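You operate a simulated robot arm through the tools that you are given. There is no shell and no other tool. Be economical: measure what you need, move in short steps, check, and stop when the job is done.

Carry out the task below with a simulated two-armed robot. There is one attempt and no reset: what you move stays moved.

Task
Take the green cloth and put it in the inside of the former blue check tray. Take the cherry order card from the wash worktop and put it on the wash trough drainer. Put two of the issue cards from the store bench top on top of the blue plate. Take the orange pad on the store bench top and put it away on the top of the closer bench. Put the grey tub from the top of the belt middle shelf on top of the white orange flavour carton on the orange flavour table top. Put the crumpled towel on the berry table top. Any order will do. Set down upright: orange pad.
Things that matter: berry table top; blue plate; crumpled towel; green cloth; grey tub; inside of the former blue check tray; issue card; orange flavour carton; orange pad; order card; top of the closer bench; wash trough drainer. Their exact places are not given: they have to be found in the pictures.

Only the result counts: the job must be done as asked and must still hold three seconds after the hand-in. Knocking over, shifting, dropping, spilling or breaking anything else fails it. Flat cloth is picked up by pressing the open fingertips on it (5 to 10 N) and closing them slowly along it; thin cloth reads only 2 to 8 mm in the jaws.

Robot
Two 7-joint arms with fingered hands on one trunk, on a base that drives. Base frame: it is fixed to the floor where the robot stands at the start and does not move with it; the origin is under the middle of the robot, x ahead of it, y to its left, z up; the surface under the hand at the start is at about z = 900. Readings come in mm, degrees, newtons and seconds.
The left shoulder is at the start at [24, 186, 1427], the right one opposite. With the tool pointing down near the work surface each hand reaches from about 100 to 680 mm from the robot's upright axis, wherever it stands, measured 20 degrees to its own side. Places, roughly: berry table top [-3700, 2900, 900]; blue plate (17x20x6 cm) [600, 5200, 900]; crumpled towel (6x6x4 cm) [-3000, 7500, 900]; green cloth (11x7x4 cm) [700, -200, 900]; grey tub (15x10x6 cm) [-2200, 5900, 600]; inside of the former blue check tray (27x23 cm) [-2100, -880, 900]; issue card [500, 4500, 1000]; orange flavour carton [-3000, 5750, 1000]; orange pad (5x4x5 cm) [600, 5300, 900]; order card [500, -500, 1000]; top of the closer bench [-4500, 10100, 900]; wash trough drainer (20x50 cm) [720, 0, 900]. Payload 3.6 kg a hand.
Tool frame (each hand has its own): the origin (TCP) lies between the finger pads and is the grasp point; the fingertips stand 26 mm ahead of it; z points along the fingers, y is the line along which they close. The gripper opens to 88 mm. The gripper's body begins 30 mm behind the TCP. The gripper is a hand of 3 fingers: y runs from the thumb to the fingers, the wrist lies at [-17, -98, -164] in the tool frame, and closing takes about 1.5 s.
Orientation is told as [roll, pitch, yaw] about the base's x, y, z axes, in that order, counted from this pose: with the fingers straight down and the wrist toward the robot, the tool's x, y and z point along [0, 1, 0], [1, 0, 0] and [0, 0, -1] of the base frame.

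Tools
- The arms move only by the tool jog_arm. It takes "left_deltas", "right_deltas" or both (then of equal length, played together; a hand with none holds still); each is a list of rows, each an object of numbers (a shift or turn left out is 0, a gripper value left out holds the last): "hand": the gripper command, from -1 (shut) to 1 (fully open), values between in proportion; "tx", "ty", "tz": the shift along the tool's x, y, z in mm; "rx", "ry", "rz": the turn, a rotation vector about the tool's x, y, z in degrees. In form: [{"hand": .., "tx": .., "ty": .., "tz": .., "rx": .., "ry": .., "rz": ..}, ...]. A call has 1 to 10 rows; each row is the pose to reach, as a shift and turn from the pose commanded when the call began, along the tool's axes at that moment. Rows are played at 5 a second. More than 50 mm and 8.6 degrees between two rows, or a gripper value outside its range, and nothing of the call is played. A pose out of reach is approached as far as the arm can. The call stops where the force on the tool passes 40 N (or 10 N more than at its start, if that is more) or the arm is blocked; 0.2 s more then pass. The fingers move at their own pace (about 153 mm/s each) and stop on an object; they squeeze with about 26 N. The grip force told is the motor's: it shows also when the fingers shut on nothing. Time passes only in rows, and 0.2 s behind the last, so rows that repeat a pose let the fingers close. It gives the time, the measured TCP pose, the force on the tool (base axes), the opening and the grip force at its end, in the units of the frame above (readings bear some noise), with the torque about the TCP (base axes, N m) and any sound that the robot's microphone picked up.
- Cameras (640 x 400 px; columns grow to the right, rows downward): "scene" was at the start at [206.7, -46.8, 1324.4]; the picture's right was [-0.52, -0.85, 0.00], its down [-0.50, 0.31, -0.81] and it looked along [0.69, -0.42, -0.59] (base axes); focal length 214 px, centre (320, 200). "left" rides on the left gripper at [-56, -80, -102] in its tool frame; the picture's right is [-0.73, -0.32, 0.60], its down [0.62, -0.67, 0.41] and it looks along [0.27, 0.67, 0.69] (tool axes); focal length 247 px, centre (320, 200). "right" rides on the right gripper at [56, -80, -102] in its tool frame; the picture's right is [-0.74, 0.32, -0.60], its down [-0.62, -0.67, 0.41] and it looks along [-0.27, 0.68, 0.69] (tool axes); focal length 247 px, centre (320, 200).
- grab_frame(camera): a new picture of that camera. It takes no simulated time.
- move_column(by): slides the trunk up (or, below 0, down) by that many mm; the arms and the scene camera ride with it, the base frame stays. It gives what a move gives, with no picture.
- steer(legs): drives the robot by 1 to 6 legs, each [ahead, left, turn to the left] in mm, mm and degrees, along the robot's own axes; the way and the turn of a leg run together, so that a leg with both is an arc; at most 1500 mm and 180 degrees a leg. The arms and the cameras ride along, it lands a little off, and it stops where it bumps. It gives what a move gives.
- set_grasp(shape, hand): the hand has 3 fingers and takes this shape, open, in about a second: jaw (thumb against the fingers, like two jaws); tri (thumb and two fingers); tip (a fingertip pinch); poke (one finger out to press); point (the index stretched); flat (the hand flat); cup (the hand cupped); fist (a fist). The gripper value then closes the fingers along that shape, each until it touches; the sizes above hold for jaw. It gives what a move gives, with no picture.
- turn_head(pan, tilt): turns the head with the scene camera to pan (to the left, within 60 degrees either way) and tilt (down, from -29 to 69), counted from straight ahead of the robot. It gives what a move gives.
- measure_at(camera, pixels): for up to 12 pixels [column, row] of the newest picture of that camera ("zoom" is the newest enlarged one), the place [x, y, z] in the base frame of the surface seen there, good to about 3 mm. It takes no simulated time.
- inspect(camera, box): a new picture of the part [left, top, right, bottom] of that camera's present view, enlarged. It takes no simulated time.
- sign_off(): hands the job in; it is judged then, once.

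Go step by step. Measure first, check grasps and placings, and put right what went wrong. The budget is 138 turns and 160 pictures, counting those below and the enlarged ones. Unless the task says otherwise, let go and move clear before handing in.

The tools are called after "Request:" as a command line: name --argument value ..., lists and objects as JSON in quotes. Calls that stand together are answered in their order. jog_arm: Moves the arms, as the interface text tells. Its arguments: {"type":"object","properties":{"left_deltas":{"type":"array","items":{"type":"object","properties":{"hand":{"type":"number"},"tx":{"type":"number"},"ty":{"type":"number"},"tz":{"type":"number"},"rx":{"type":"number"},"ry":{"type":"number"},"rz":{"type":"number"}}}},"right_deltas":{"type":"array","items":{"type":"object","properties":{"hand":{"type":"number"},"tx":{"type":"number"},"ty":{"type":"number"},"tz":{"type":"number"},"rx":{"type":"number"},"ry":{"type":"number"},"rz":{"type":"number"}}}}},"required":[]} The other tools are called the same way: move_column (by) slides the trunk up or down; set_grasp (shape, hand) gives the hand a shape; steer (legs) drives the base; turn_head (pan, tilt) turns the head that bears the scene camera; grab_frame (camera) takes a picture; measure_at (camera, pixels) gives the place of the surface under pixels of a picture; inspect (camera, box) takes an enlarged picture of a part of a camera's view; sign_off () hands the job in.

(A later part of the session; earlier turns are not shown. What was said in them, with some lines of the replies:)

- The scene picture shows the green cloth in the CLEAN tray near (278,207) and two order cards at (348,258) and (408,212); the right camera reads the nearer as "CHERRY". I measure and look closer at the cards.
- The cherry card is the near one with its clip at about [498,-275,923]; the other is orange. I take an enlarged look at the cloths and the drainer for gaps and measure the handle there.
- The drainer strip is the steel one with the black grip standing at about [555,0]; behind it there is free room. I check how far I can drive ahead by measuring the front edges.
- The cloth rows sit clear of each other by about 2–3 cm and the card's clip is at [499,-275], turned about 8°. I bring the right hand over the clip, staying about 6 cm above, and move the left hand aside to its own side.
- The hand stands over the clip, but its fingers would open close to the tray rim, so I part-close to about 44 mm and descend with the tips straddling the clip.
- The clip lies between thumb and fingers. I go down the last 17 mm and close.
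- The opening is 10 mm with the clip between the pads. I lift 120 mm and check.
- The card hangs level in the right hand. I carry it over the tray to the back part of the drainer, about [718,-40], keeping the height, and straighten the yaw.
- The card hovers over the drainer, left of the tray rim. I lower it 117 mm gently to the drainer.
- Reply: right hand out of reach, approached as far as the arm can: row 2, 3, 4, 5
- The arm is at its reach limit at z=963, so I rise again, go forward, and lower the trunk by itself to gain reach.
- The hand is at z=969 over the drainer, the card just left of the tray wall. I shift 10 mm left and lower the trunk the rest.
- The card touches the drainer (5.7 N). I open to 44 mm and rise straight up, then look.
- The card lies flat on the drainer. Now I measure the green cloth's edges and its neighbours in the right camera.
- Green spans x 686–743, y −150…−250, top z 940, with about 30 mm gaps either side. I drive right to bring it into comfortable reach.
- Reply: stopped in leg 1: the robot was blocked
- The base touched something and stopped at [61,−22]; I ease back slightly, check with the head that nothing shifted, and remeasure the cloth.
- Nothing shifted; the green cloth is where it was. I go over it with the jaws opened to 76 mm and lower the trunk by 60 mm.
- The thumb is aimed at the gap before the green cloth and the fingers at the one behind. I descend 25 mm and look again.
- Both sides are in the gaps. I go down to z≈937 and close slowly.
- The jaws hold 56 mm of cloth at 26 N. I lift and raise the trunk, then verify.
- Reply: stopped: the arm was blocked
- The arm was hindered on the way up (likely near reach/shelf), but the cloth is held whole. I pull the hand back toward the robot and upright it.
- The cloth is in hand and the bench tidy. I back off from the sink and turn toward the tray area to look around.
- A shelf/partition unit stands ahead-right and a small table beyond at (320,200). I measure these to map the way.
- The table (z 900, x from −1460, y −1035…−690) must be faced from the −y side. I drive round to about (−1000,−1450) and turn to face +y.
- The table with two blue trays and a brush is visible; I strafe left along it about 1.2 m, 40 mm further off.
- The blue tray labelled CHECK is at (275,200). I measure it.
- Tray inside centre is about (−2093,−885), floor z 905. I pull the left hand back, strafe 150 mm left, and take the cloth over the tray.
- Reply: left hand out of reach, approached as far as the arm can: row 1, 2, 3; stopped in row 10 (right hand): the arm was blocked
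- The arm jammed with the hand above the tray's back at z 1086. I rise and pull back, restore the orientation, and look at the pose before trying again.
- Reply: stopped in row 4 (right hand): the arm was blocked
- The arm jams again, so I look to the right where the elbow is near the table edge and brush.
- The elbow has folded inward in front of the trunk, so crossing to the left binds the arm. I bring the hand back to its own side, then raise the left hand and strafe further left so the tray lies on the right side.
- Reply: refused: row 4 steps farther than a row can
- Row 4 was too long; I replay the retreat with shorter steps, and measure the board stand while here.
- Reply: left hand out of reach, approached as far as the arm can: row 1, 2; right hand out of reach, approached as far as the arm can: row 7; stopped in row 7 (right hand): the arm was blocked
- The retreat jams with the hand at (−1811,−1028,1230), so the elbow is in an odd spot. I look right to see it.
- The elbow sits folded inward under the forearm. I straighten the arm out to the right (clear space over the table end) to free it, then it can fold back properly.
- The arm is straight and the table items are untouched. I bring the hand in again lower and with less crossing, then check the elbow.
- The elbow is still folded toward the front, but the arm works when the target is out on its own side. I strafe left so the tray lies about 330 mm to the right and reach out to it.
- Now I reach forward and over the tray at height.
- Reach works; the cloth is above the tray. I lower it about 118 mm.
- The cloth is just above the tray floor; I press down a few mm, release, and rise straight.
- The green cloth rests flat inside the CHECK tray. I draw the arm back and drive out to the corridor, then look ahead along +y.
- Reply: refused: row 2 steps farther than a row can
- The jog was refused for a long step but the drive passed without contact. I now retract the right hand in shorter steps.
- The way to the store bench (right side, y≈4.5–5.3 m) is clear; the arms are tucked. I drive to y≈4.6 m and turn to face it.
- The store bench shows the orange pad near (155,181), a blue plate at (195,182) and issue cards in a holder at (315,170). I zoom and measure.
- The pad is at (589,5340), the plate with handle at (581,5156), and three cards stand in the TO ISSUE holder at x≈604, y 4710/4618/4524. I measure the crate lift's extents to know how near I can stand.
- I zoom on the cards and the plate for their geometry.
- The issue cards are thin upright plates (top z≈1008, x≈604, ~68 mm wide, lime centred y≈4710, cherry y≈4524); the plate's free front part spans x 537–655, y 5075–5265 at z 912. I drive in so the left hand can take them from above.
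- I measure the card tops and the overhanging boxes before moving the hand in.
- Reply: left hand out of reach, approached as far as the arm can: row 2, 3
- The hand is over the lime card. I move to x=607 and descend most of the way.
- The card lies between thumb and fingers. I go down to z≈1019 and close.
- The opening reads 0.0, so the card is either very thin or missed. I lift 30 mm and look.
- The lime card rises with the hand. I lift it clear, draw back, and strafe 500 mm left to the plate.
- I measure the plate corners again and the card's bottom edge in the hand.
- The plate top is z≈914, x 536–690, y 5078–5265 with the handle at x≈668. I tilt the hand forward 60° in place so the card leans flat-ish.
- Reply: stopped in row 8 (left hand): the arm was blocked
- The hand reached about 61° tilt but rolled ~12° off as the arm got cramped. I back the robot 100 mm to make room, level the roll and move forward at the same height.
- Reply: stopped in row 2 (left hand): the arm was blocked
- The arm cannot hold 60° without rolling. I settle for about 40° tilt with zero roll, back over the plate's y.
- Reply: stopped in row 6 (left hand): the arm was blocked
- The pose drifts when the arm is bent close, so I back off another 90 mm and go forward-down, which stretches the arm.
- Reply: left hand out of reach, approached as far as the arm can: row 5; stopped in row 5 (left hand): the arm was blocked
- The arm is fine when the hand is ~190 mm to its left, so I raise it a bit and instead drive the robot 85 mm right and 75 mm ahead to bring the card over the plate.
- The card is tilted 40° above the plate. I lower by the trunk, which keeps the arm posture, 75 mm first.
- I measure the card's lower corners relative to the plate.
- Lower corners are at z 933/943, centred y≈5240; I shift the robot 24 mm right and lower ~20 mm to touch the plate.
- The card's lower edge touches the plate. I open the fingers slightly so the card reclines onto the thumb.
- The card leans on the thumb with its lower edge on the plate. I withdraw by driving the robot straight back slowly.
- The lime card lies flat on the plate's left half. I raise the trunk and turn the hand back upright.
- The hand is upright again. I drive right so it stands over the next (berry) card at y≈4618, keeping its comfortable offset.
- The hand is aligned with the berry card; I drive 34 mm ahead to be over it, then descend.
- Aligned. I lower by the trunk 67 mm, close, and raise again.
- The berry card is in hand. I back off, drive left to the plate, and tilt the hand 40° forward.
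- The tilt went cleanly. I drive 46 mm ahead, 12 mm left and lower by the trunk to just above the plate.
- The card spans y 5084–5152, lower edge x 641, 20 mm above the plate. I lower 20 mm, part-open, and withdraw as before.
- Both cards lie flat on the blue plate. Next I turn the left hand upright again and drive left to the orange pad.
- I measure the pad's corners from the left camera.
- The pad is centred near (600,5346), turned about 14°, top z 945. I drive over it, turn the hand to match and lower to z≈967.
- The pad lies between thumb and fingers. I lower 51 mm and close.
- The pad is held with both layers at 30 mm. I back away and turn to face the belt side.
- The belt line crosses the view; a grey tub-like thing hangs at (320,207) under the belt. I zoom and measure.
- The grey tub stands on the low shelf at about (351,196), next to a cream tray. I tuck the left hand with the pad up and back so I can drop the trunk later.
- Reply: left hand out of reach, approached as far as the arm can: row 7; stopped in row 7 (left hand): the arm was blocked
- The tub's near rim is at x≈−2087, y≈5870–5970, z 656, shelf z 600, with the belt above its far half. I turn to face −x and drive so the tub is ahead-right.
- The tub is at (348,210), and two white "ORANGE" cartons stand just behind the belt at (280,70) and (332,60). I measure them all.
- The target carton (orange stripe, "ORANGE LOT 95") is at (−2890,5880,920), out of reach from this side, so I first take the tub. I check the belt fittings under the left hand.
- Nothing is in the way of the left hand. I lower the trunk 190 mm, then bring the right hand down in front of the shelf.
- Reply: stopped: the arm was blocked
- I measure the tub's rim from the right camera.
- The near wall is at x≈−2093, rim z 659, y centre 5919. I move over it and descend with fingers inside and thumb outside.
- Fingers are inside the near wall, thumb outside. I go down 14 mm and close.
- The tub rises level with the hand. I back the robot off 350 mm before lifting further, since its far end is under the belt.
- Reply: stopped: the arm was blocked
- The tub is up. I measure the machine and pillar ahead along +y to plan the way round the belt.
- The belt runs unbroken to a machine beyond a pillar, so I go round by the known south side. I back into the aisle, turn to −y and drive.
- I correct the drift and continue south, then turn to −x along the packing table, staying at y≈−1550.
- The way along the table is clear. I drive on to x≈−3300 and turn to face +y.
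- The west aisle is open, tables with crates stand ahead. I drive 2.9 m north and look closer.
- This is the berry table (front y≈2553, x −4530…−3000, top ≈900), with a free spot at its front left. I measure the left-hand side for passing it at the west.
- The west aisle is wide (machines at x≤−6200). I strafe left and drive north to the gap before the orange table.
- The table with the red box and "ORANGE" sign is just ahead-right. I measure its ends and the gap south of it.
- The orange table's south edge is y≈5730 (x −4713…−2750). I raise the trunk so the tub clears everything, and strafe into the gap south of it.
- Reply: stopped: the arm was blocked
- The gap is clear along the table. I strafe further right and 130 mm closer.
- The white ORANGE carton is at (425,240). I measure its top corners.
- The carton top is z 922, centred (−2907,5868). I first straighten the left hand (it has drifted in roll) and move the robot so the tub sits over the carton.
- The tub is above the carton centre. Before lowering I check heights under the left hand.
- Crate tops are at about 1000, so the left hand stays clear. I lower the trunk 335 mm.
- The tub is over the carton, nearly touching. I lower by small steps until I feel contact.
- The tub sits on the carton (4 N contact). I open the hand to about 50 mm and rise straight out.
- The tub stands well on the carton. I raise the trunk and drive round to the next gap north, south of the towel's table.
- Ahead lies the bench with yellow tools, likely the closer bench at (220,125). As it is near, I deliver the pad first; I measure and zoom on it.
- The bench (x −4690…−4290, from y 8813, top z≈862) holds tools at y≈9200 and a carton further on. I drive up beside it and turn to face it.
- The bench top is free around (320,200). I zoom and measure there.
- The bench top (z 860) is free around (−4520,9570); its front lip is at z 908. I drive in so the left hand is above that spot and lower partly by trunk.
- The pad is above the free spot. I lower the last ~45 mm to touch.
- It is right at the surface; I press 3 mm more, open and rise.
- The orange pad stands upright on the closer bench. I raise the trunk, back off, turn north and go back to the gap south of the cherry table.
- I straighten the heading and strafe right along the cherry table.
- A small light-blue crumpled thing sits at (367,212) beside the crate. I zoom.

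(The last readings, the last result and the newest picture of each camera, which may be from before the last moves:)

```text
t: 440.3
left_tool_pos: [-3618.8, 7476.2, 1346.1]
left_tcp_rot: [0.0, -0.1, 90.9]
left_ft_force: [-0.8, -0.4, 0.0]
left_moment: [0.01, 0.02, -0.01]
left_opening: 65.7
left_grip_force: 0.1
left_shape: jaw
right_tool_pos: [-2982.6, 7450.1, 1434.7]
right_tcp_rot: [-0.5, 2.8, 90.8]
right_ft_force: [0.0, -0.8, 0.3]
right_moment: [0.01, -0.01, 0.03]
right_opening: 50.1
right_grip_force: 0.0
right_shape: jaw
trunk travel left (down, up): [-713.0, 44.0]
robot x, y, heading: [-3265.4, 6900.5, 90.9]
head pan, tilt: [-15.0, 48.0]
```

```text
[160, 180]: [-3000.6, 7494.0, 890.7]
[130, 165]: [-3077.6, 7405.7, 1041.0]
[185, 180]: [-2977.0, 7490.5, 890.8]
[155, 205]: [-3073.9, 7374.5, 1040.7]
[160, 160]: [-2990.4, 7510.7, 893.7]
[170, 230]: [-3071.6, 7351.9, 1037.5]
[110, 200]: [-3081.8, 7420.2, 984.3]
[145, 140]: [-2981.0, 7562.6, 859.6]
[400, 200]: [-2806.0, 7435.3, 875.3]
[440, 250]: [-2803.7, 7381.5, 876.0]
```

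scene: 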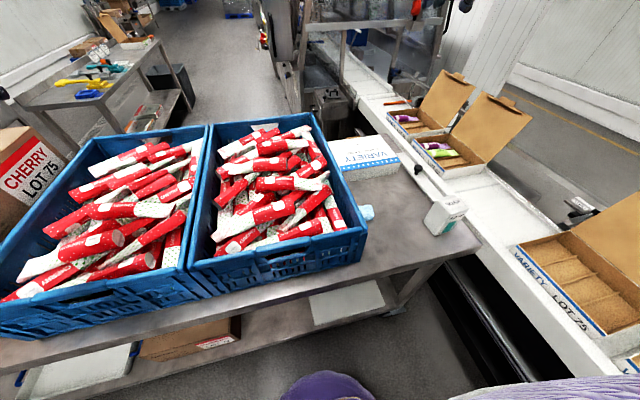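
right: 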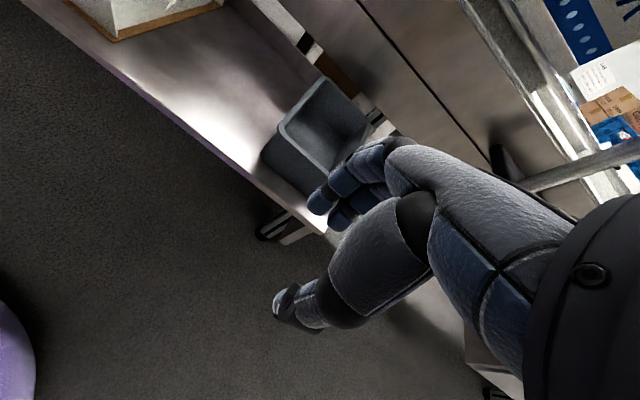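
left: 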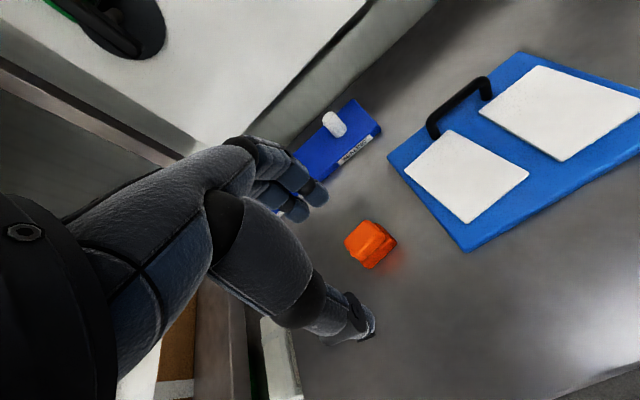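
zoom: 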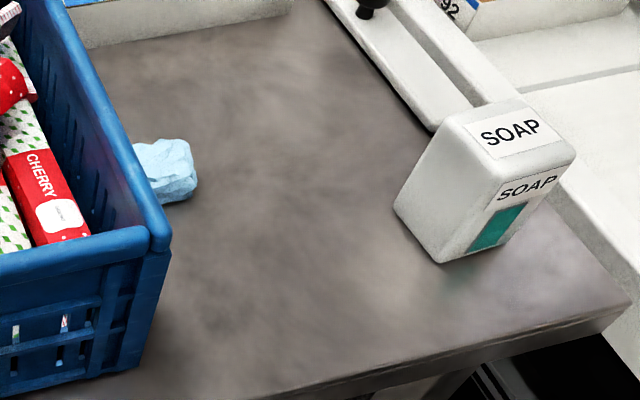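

The towel is at (−3000,7498), top z 893, about 40 mm from the crate wall (x≈−3072, rim z 1040). I turn the right hand 40° left so its camera bracket keeps clear of the crate, and come over the towel.

Request:
jog_arm --right_deltas '[{"tx": -10, "ty": 9, "rz": -7, "hand": 0.75}, {"tx": -10, "ty": 18, "rz": -14}, {"tx": -5, "ty": 27, "rz": -21}, {"tx": 3, "ty": 36, "rz": -28}, {"tx": 12, "ty": 45, "rz": -35}, {"tx": 12, "ty": 48, "rz": -40, "rx": -2.7}, {"tx": 12, "ty": 48, "rz": -40, "rx": -2.7}]'

Request:
move_column --by -200

Request:
grab_frame --camera "right"

```text
t: 441.9
left_tool_pos: [-3618.2, 7476.3, 1346.3]
left_tcp_rot: [0.2, -0.1, 91.0]
left_ft_force: [-0.5, 0.7, 0.0]
left_moment: [0.04, 0.0, 0.0]
left_opening: 66.0
left_grip_force: 0.0
left_shape: jaw
right_tool_pos: [-2995.3, 7495.8, 1432.9]
right_tcp_rot: [0.4, -0.2, 131.0]
right_ft_force: [-0.2, 0.5, -0.4]
right_moment: [-0.04, 0.0, 0.0]
right_opening: 76.8
right_grip_force: 0.0
right_shape: jaw
trunk travel left (down, up): [-713.0, 44.0]
robot x, y, heading: [-3263.4, 6898.2, 90.8]
head pan, tilt: [-15.0, 48.0]
```

```text
t: 444.1
left_tool_pos: [-3617.6, 7476.4, 1145.6]
left_tcp_rot: [0.1, -0.1, 91.0]
left_ft_force: [0.5, 0.2, 0.7]
left_moment: [-0.04, -0.01, 0.0]
left_opening: 65.6
left_grip_force: 0.0
left_shape: jaw
right_tool_pos: [-2995.3, 7497.4, 1231.4]
right_tcp_rot: [0.5, -0.1, 130.9]
right_ft_force: [0.1, 0.2, 0.6]
right_moment: [0.03, 0.01, -0.02]
right_opening: 77.1
right_grip_force: 0.0
right_shape: jaw
trunk travel left (down, up): [-513.0, 244.0]
robot x, y, heading: [-3265.0, 6899.3, 90.9]
head pan, tilt: [-15.0, 48.0]
```

```text
32 pictures are left
```

right: 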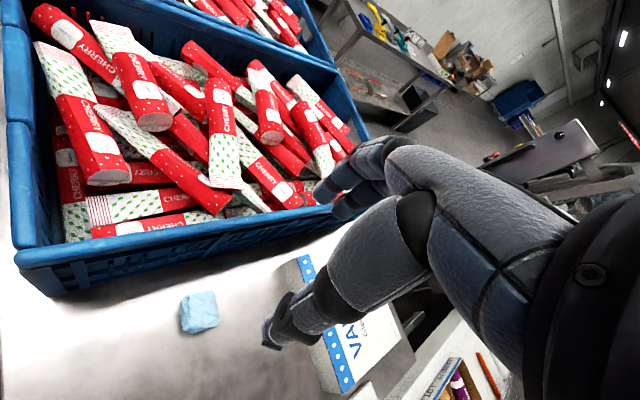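

I measure the towel and crate edge from this camera to verify the alignment.

Request:
measure_at --camera "right" --pixels '[[200, 312], [185, 300], [215, 300], [198, 330], [183, 325], [217, 320], [200, 240], [330, 205], [300, 218]]'

```text
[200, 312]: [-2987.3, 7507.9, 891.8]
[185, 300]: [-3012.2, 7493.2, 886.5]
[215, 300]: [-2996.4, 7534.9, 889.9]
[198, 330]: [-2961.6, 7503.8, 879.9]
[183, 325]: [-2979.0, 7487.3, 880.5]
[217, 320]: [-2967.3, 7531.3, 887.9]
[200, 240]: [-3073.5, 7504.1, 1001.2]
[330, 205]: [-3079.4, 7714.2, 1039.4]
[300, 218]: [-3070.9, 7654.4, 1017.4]
```

The towel's centre is (−2987,7510). I correct by 15 mm and descend to z≈940.

Request:
jog_arm --right_deltas '[{"tx": -15, "ty": 5, "tz": 30}, {"tx": -15, "ty": 5, "tz": 75}, {"tx": -15, "ty": 5, "tz": 120}, {"tx": -15, "ty": 5, "tz": 165}, {"tx": -15, "ty": 5, "tz": 210}, {"tx": -15, "ty": 5, "tz": 255}, {"tx": -15, "ty": 5, "tz": 288}]'

Request:
grab_frame --camera "right"

```text
t: 445.6
left_tool_pos: [-3618.3, 7476.9, 1145.9]
left_tcp_rot: [0.1, -0.1, 91.0]
left_ft_force: [0.5, 0.3, 0.3]
left_moment: [0.02, 0.01, -0.03]
left_opening: 65.8
left_grip_force: 0.1
left_shape: jaw
right_tool_pos: [-2984.0, 7510.8, 942.5]
right_tcp_rot: [0.3, -0.2, 130.8]
right_ft_force: [0.1, 0.6, -0.1]
right_moment: [0.02, -0.03, 0.01]
right_opening: 76.7
right_grip_force: 0.2
right_shape: jaw
trunk travel left (down, up): [-513.0, 244.0]
robot x, y, heading: [-3267.1, 6900.0, 90.9]
head pan, tilt: [-15.0, 48.0]
```

```text
31 pictures are left
```

right: 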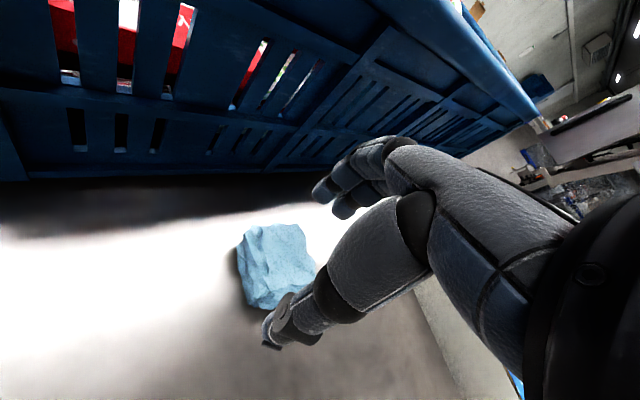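

The towel is between thumb and fingers. I go down to z≈889 and close, then lift a little.

Request:
jog_arm --right_deltas '[{"tz": 30}, {"tz": 53}, {"tz": 53, "hand": 0.3}, {"tz": 53, "hand": -0.2}, {"tz": 53, "hand": -1}, {"tz": 53, "hand": -1}, {"tz": 53, "hand": -1}, {"tz": 20, "hand": -1}, {"tz": -20, "hand": -1}]'

Request:
grab_frame --camera "right"

```text
t: 447.6
left_tool_pos: [-3618.4, 7476.8, 1147.3]
left_tcp_rot: [0.2, -0.2, 91.1]
left_ft_force: [0.2, -1.0, -0.7]
left_moment: [0.0, 0.02, 0.03]
left_opening: 65.4
left_grip_force: 0.1
left_shape: jaw
right_tool_pos: [-2988.2, 7508.6, 962.5]
right_tcp_rot: [0.4, -0.1, 130.6]
right_ft_force: [0.6, 0.7, 0.8]
right_moment: [0.0, -0.01, -0.01]
right_opening: 44.3
right_grip_force: 26.0
right_shape: jaw
right hand out of reach, approached as far as the arm can: row 2, 3, 4, 5, 6, 7
trunk travel left (down, up): [-513.0, 244.0]
robot x, y, heading: [-3267.4, 6898.7, 90.8]
head pan, tilt: [-15.0, 48.0]
```

```text
30 pictures are left
```

right: 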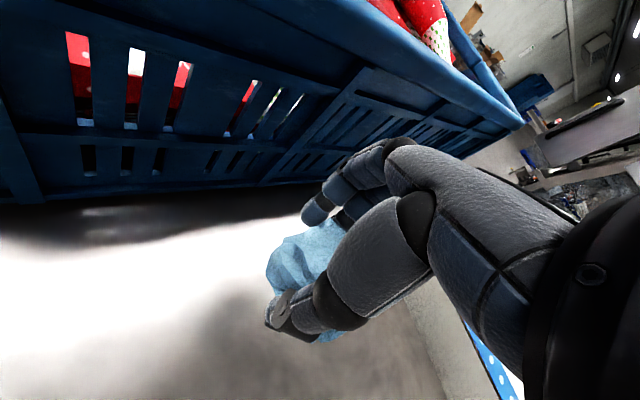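

The towel is held (44 mm) and lifted. I raise the arm and trunk, then strafe out to the west aisle.

Request:
jog_arm --right_deltas '[{"tz": -45}, {"tz": -90}, {"tz": -135}, {"tz": -180}, {"tz": -225}, {"tz": -260}]'

Request:
move_column --by 200

Request:
steer --legs '[[0, 1000, -0.8], [0, 1080, 0]]'

```text
t: 449.1
left_tool_pos: [-3618.8, 7476.9, 1146.6]
left_tcp_rot: [0.1, -0.1, 91.1]
left_ft_force: [-0.3, -0.4, 0.3]
left_moment: [0.03, 0.0, 0.02]
left_opening: 65.8
left_grip_force: 0.0
left_shape: jaw
right_tool_pos: [-2988.5, 7509.3, 1224.7]
right_tcp_rot: [0.5, -0.1, 130.9]
right_ft_force: [0.3, -0.3, 0.5]
right_moment: [-0.01, 0.03, -0.03]
right_opening: 44.4
right_grip_force: 25.3
right_shape: jaw
trunk travel left (down, up): [-513.0, 244.0]
robot x, y, heading: [-3265.8, 6900.4, 90.6]
head pan, tilt: [-15.0, 48.0]
```

```text
t: 451.2
left_tool_pos: [-3616.9, 7477.2, 1345.5]
left_tcp_rot: [0.2, -0.1, 90.9]
left_ft_force: [0.5, 0.8, 0.2]
left_moment: [0.0, 0.01, 0.01]
left_opening: 65.6
left_grip_force: 0.1
left_shape: jaw
right_tool_pos: [-2987.2, 7510.9, 1423.5]
right_tcp_rot: [0.4, -0.1, 130.7]
right_ft_force: [0.2, -0.5, 0.0]
right_moment: [0.02, 0.0, 0.0]
right_opening: 44.5
right_grip_force: 26.0
right_shape: jaw
trunk travel left (down, up): [-713.0, 44.0]
robot x, y, heading: [-3268.4, 6898.8, 90.9]
head pan, tilt: [-15.0, 48.0]
```

```text
t: 461.6
left_tool_pos: [-5672.9, 7543.6, 1346.7]
left_tcp_rot: [0.1, -0.1, 87.3]
left_ft_force: [1.2, -0.3, -0.6]
left_moment: [0.05, 0.03, 0.02]
left_opening: 65.5
left_grip_force: 0.1
left_shape: jaw
right_tool_pos: [-5041.1, 7539.4, 1422.4]
right_tcp_rot: [0.5, -0.1, 127.2]
right_ft_force: [-0.3, 0.4, -0.3]
right_moment: [0.02, -0.01, 0.01]
right_opening: 44.3
right_grip_force: 26.0
right_shape: jaw
trunk travel left (down, up): [-713.0, 44.0]
robot x, y, heading: [-5360.1, 6942.6, 87.1]
head pan, tilt: [-15.0, 48.0]
```

I back south along the aisle I came by, to y≈2050.

Request:
steer --legs '[[-1450, 0, 2.9], [-1450, 0, 0], [-1450, 0, 0], [-540, 0, 0]]'

```text
t: 485.4
left_tool_pos: [-5751.8, 2586.7, 1345.4]
left_tcp_rot: [0.1, -0.1, 89.0]
left_ft_force: [-0.6, 0.4, -0.4]
left_moment: [0.02, -0.03, 0.0]
left_opening: 65.9
left_grip_force: 0.0
left_shape: jaw
right_tool_pos: [-5120.9, 2599.2, 1422.9]
right_tcp_rot: [0.5, 0.0, 128.8]
right_ft_force: [0.9, 0.6, -0.4]
right_moment: [0.0, -0.02, 0.03]
right_opening: 44.4
right_grip_force: 26.0
right_shape: jaw
trunk travel left (down, up): [-713.0, 44.0]
robot x, y, heading: [-5421.7, 2000.4, 89.1]
head pan, tilt: [-15.0, 48.0]
```

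I strafe right in front of the berry table and look.

Request:
steer --legs '[[0, -890, 0.9], [55, 0, 0]]'

Request:
turn_head --pan -10 --tilt 50

Request:
grab_frame --camera "scene"

```text
t: 490.6
left_tool_pos: [-4897.0, 2623.9, 1348.3]
left_tcp_rot: [0.1, -0.2, 90.9]
left_ft_force: [-0.7, -0.3, 0.5]
left_moment: [-0.01, -0.01, -0.01]
left_opening: 65.6
left_grip_force: 0.0
left_shape: jaw
right_tool_pos: [-4265.4, 2658.5, 1424.2]
right_tcp_rot: [0.4, -0.2, 130.8]
right_ft_force: [-0.6, 0.3, -0.1]
right_moment: [0.02, 0.0, -0.01]
right_opening: 43.9
right_grip_force: 26.3
right_shape: jaw
trunk travel left (down, up): [-713.0, 44.0]
robot x, y, heading: [-4547.7, 2050.1, 90.9]
head pan, tilt: [-15.0, 48.0]
```

```text
t: 491.2
left_tool_pos: [-4897.3, 2627.7, 1346.0]
left_tcp_rot: [0.0, 0.1, 90.9]
left_ft_force: [-0.8, 0.5, -0.6]
left_moment: [0.0, 0.01, -0.02]
left_opening: 65.9
left_grip_force: 0.0
left_shape: jaw
right_tool_pos: [-4265.2, 2663.1, 1422.1]
right_tcp_rot: [0.7, 0.1, 130.6]
right_ft_force: [0.0, 0.0, -0.9]
right_moment: [-0.04, 0.02, -0.03]
right_opening: 44.2
right_grip_force: 25.7
right_shape: jaw
trunk travel left (down, up): [-713.0, 44.0]
robot x, y, heading: [-4548.4, 2052.6, 90.8]
head pan, tilt: [-10.0, 50.0]
```

```text
29 pictures are left
```

scene: 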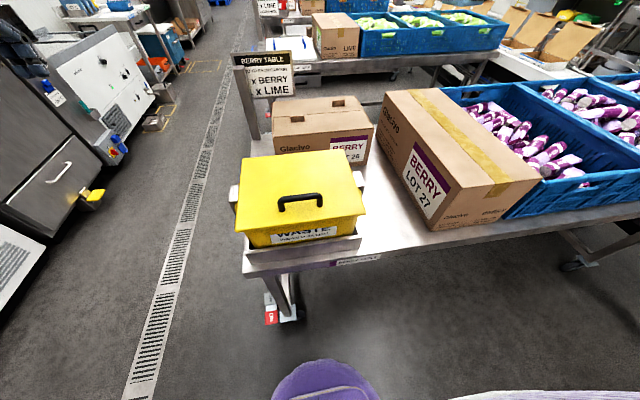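

The free strip is between the yellow WASTE box and the BERRY LOT 27 carton, around (385,215). I measure it.

Request:
measure_at --camera "scene" --pixels '[[385, 215], [372, 225], [400, 215], [380, 185], [425, 232], [362, 240], [385, 245], [372, 190], [390, 150], [366, 205], [410, 250], [385, 200]]'

Request:
inspect --camera "scene" --box '[320, 120, 480, 280]'

```text
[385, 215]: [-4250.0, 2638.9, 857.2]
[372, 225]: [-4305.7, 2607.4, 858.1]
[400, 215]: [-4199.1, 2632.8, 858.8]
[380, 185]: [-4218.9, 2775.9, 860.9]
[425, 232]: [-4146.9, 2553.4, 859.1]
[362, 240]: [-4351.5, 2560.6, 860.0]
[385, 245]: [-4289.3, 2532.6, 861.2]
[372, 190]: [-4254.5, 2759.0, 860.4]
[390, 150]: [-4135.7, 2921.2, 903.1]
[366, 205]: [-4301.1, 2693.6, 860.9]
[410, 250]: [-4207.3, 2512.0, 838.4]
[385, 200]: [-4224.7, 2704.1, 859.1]
```

```text
2.50 times, centred on (400, 200) of scene
```

zoom: 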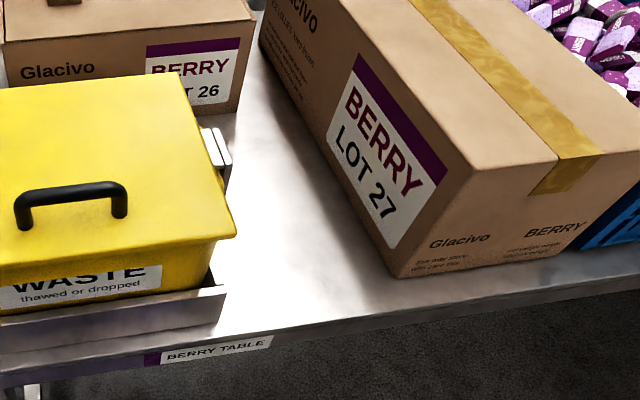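

The strip x −4310…−4150 is free. To keep wrist and bracket clear of the boxes I turn the hand straight again and use a spot near the front, (−4240,2600).

Request:
jog_arm --right_deltas '[{"tx": 4, "ty": -11, "rz": 7}, {"tx": 8, "ty": -22, "rz": 14}, {"tx": 12, "ty": -33, "rz": 21}, {"tx": 16, "ty": -44, "rz": 28}, {"tx": 20, "ty": -55, "rz": 35}, {"tx": 22, "ty": -64, "rz": 40}, {"tx": 22, "ty": -64, "rz": 40}]'

Request:
move_column --by -300

Request:
grab_frame --camera "scene"

```text
t: 492.8
left_tool_pos: [-4897.4, 2625.4, 1346.6]
left_tcp_rot: [0.1, -0.1, 90.8]
left_ft_force: [0.3, 0.4, 0.3]
left_moment: [-0.01, 0.0, 0.0]
left_opening: 65.6
left_grip_force: 0.1
left_shape: jaw
right_tool_pos: [-4238.7, 2598.3, 1423.9]
right_tcp_rot: [0.5, 0.2, 90.7]
right_ft_force: [0.3, 0.6, 0.6]
right_moment: [0.0, -0.04, -0.03]
right_opening: 44.7
right_grip_force: 25.8
right_shape: jaw
trunk travel left (down, up): [-713.0, 44.0]
robot x, y, heading: [-4548.4, 2047.3, 90.6]
head pan, tilt: [-10.0, 50.0]
```

```text
t: 495.8
left_tool_pos: [-4897.2, 2625.3, 1047.4]
left_tcp_rot: [0.0, 0.0, 90.9]
left_ft_force: [0.4, -0.5, -0.6]
left_moment: [0.01, -0.03, -0.05]
left_opening: 65.6
left_grip_force: 0.0
left_shape: jaw
right_tool_pos: [-4240.2, 2597.2, 1124.0]
right_tcp_rot: [0.6, 0.1, 90.7]
right_ft_force: [-0.1, -0.2, 0.4]
right_moment: [-0.03, -0.01, -0.02]
right_opening: 44.5
right_grip_force: 26.0
right_shape: jaw
trunk travel left (down, up): [-413.0, 344.0]
robot x, y, heading: [-4546.8, 2045.1, 90.7]
head pan, tilt: [-10.0, 50.0]
```

```text
27 pictures are left
```

scene: 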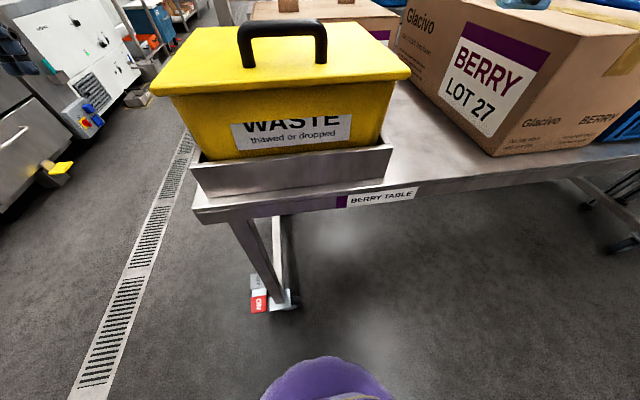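

The spot below looks clear. I lower the arm to z≈925 and check.

Request:
jog_arm --right_deltas '[{"tz": 45}, {"tz": 90}, {"tz": 135}, {"tz": 175}, {"tz": 195}]'

Request:
grab_frame --camera "scene"

```text
t: 497.0
left_tool_pos: [-4898.0, 2625.4, 1046.3]
left_tcp_rot: [0.0, -0.1, 91.0]
left_ft_force: [-0.4, 0.0, -0.4]
left_moment: [-0.03, 0.02, 0.03]
left_opening: 65.6
left_grip_force: 0.1
left_shape: jaw
right_tool_pos: [-4243.3, 2599.1, 928.6]
right_tcp_rot: [0.4, 0.2, 90.7]
right_ft_force: [0.2, -0.8, 0.2]
right_moment: [-0.02, 0.01, 0.02]
right_opening: 44.3
right_grip_force: 26.5
right_shape: jaw
trunk travel left (down, up): [-413.0, 344.0]
robot x, y, heading: [-4544.8, 2048.9, 90.6]
head pan, tilt: [-10.0, 50.0]
```

```text
26 pictures are left
```

scene: 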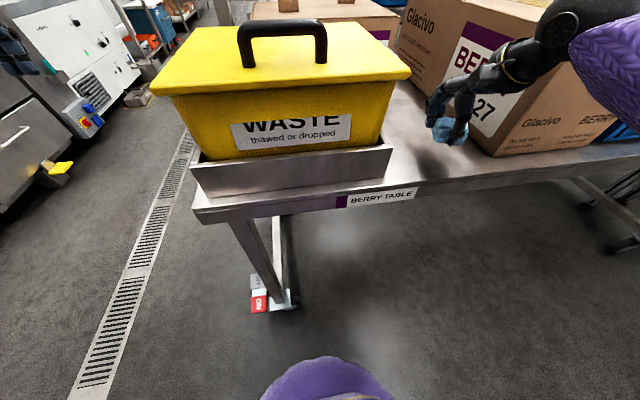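

Clear. I lower slowly until contact with the table.

Request:
jog_arm --right_deltas '[{"tz": 15}, {"tz": 25}, {"tz": 31}, {"tz": 35}, {"tz": 38}]'

Request:
inspect --camera "scene" --box '[380, 40, 560, 200]'

```text
t: 498.2
left_tool_pos: [-4897.5, 2624.4, 1047.1]
left_tcp_rot: [0.2, -0.2, 90.9]
left_ft_force: [0.2, -0.7, 0.0]
left_moment: [0.04, 0.0, 0.01]
left_opening: 65.7
left_grip_force: 0.0
left_shape: jaw
right_tool_pos: [-4240.4, 2597.0, 892.1]
right_tcp_rot: [0.4, -0.2, 90.7]
right_ft_force: [-0.9, -1.6, 8.1]
right_moment: [0.13, -0.03, 0.02]
right_opening: 44.5
right_grip_force: 25.9
right_shape: jaw
trunk travel left (down, up): [-413.0, 344.0]
robot x, y, heading: [-4549.7, 2047.6, 90.4]
head pan, tilt: [-10.0, 50.0]
```

```text
2.50 times, centred on (470, 120) of scene
```

zoom: 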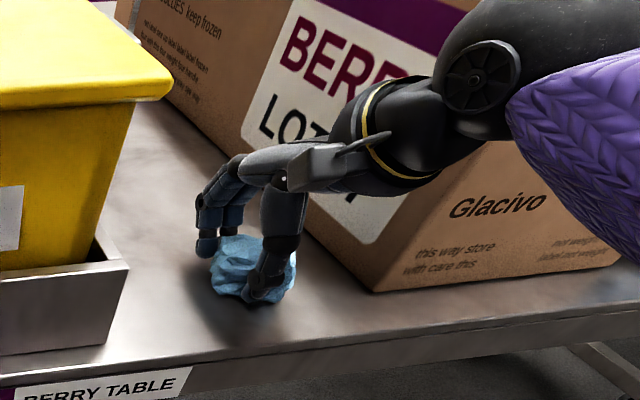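

The towel touches the table (8 N). I open and rise straight up, then check.

Request:
jog_arm --right_deltas '[{"tz": -1, "hand": -0.2}, {"tz": -1, "hand": 0.3}, {"tz": -1, "hand": 0.7}, {"tz": -1, "hand": 0.7}, {"tz": -30}, {"tz": -75}, {"tz": -120}, {"tz": -165}, {"tz": -200}]'

Request:
inspect --camera "scene" --box '[380, 40, 560, 200]'

```text
t: 500.2
left_tool_pos: [-4896.1, 2626.2, 1046.9]
left_tcp_rot: [0.1, -0.1, 91.0]
left_ft_force: [0.9, -0.7, -1.3]
left_moment: [0.0, 0.02, -0.02]
left_opening: 65.6
left_grip_force: 0.2
left_shape: jaw
right_tool_pos: [-4241.6, 2596.3, 1092.5]
right_tcp_rot: [0.4, 0.2, 90.7]
right_ft_force: [-0.5, 1.0, -0.5]
right_moment: [-0.01, 0.03, 0.0]
right_opening: 74.7
right_grip_force: 0.1
right_shape: jaw
trunk travel left (down, up): [-413.0, 344.0]
robot x, y, heading: [-4546.5, 2048.4, 90.5]
head pan, tilt: [-10.0, 50.0]
```

```text
2.50 times, centred on (470, 120) of scene
```

zoom: 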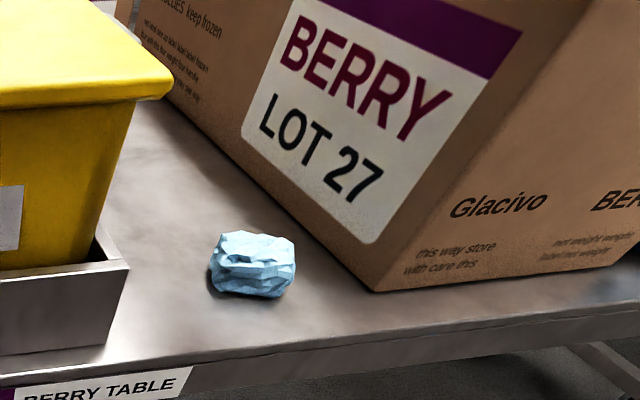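

The towel lies on the berry table, and the hands are clear. All six placings were checked in the pictures, so I hand in.

Request:
sign_off

```text
The job is handed in.
```

The job is handed in. I saw each placement in the pictures after letting go:
- **Green cloth:** in the CHECK tray.
- **Cherry order card:** on the drainer.
- **Issue cards:** lime and berry, lying flat on the blue plate.
- **Orange pad:** upright on the closer bench.
- **Grey tub:** on the orange carton.
- **Towel:** on the berry table.
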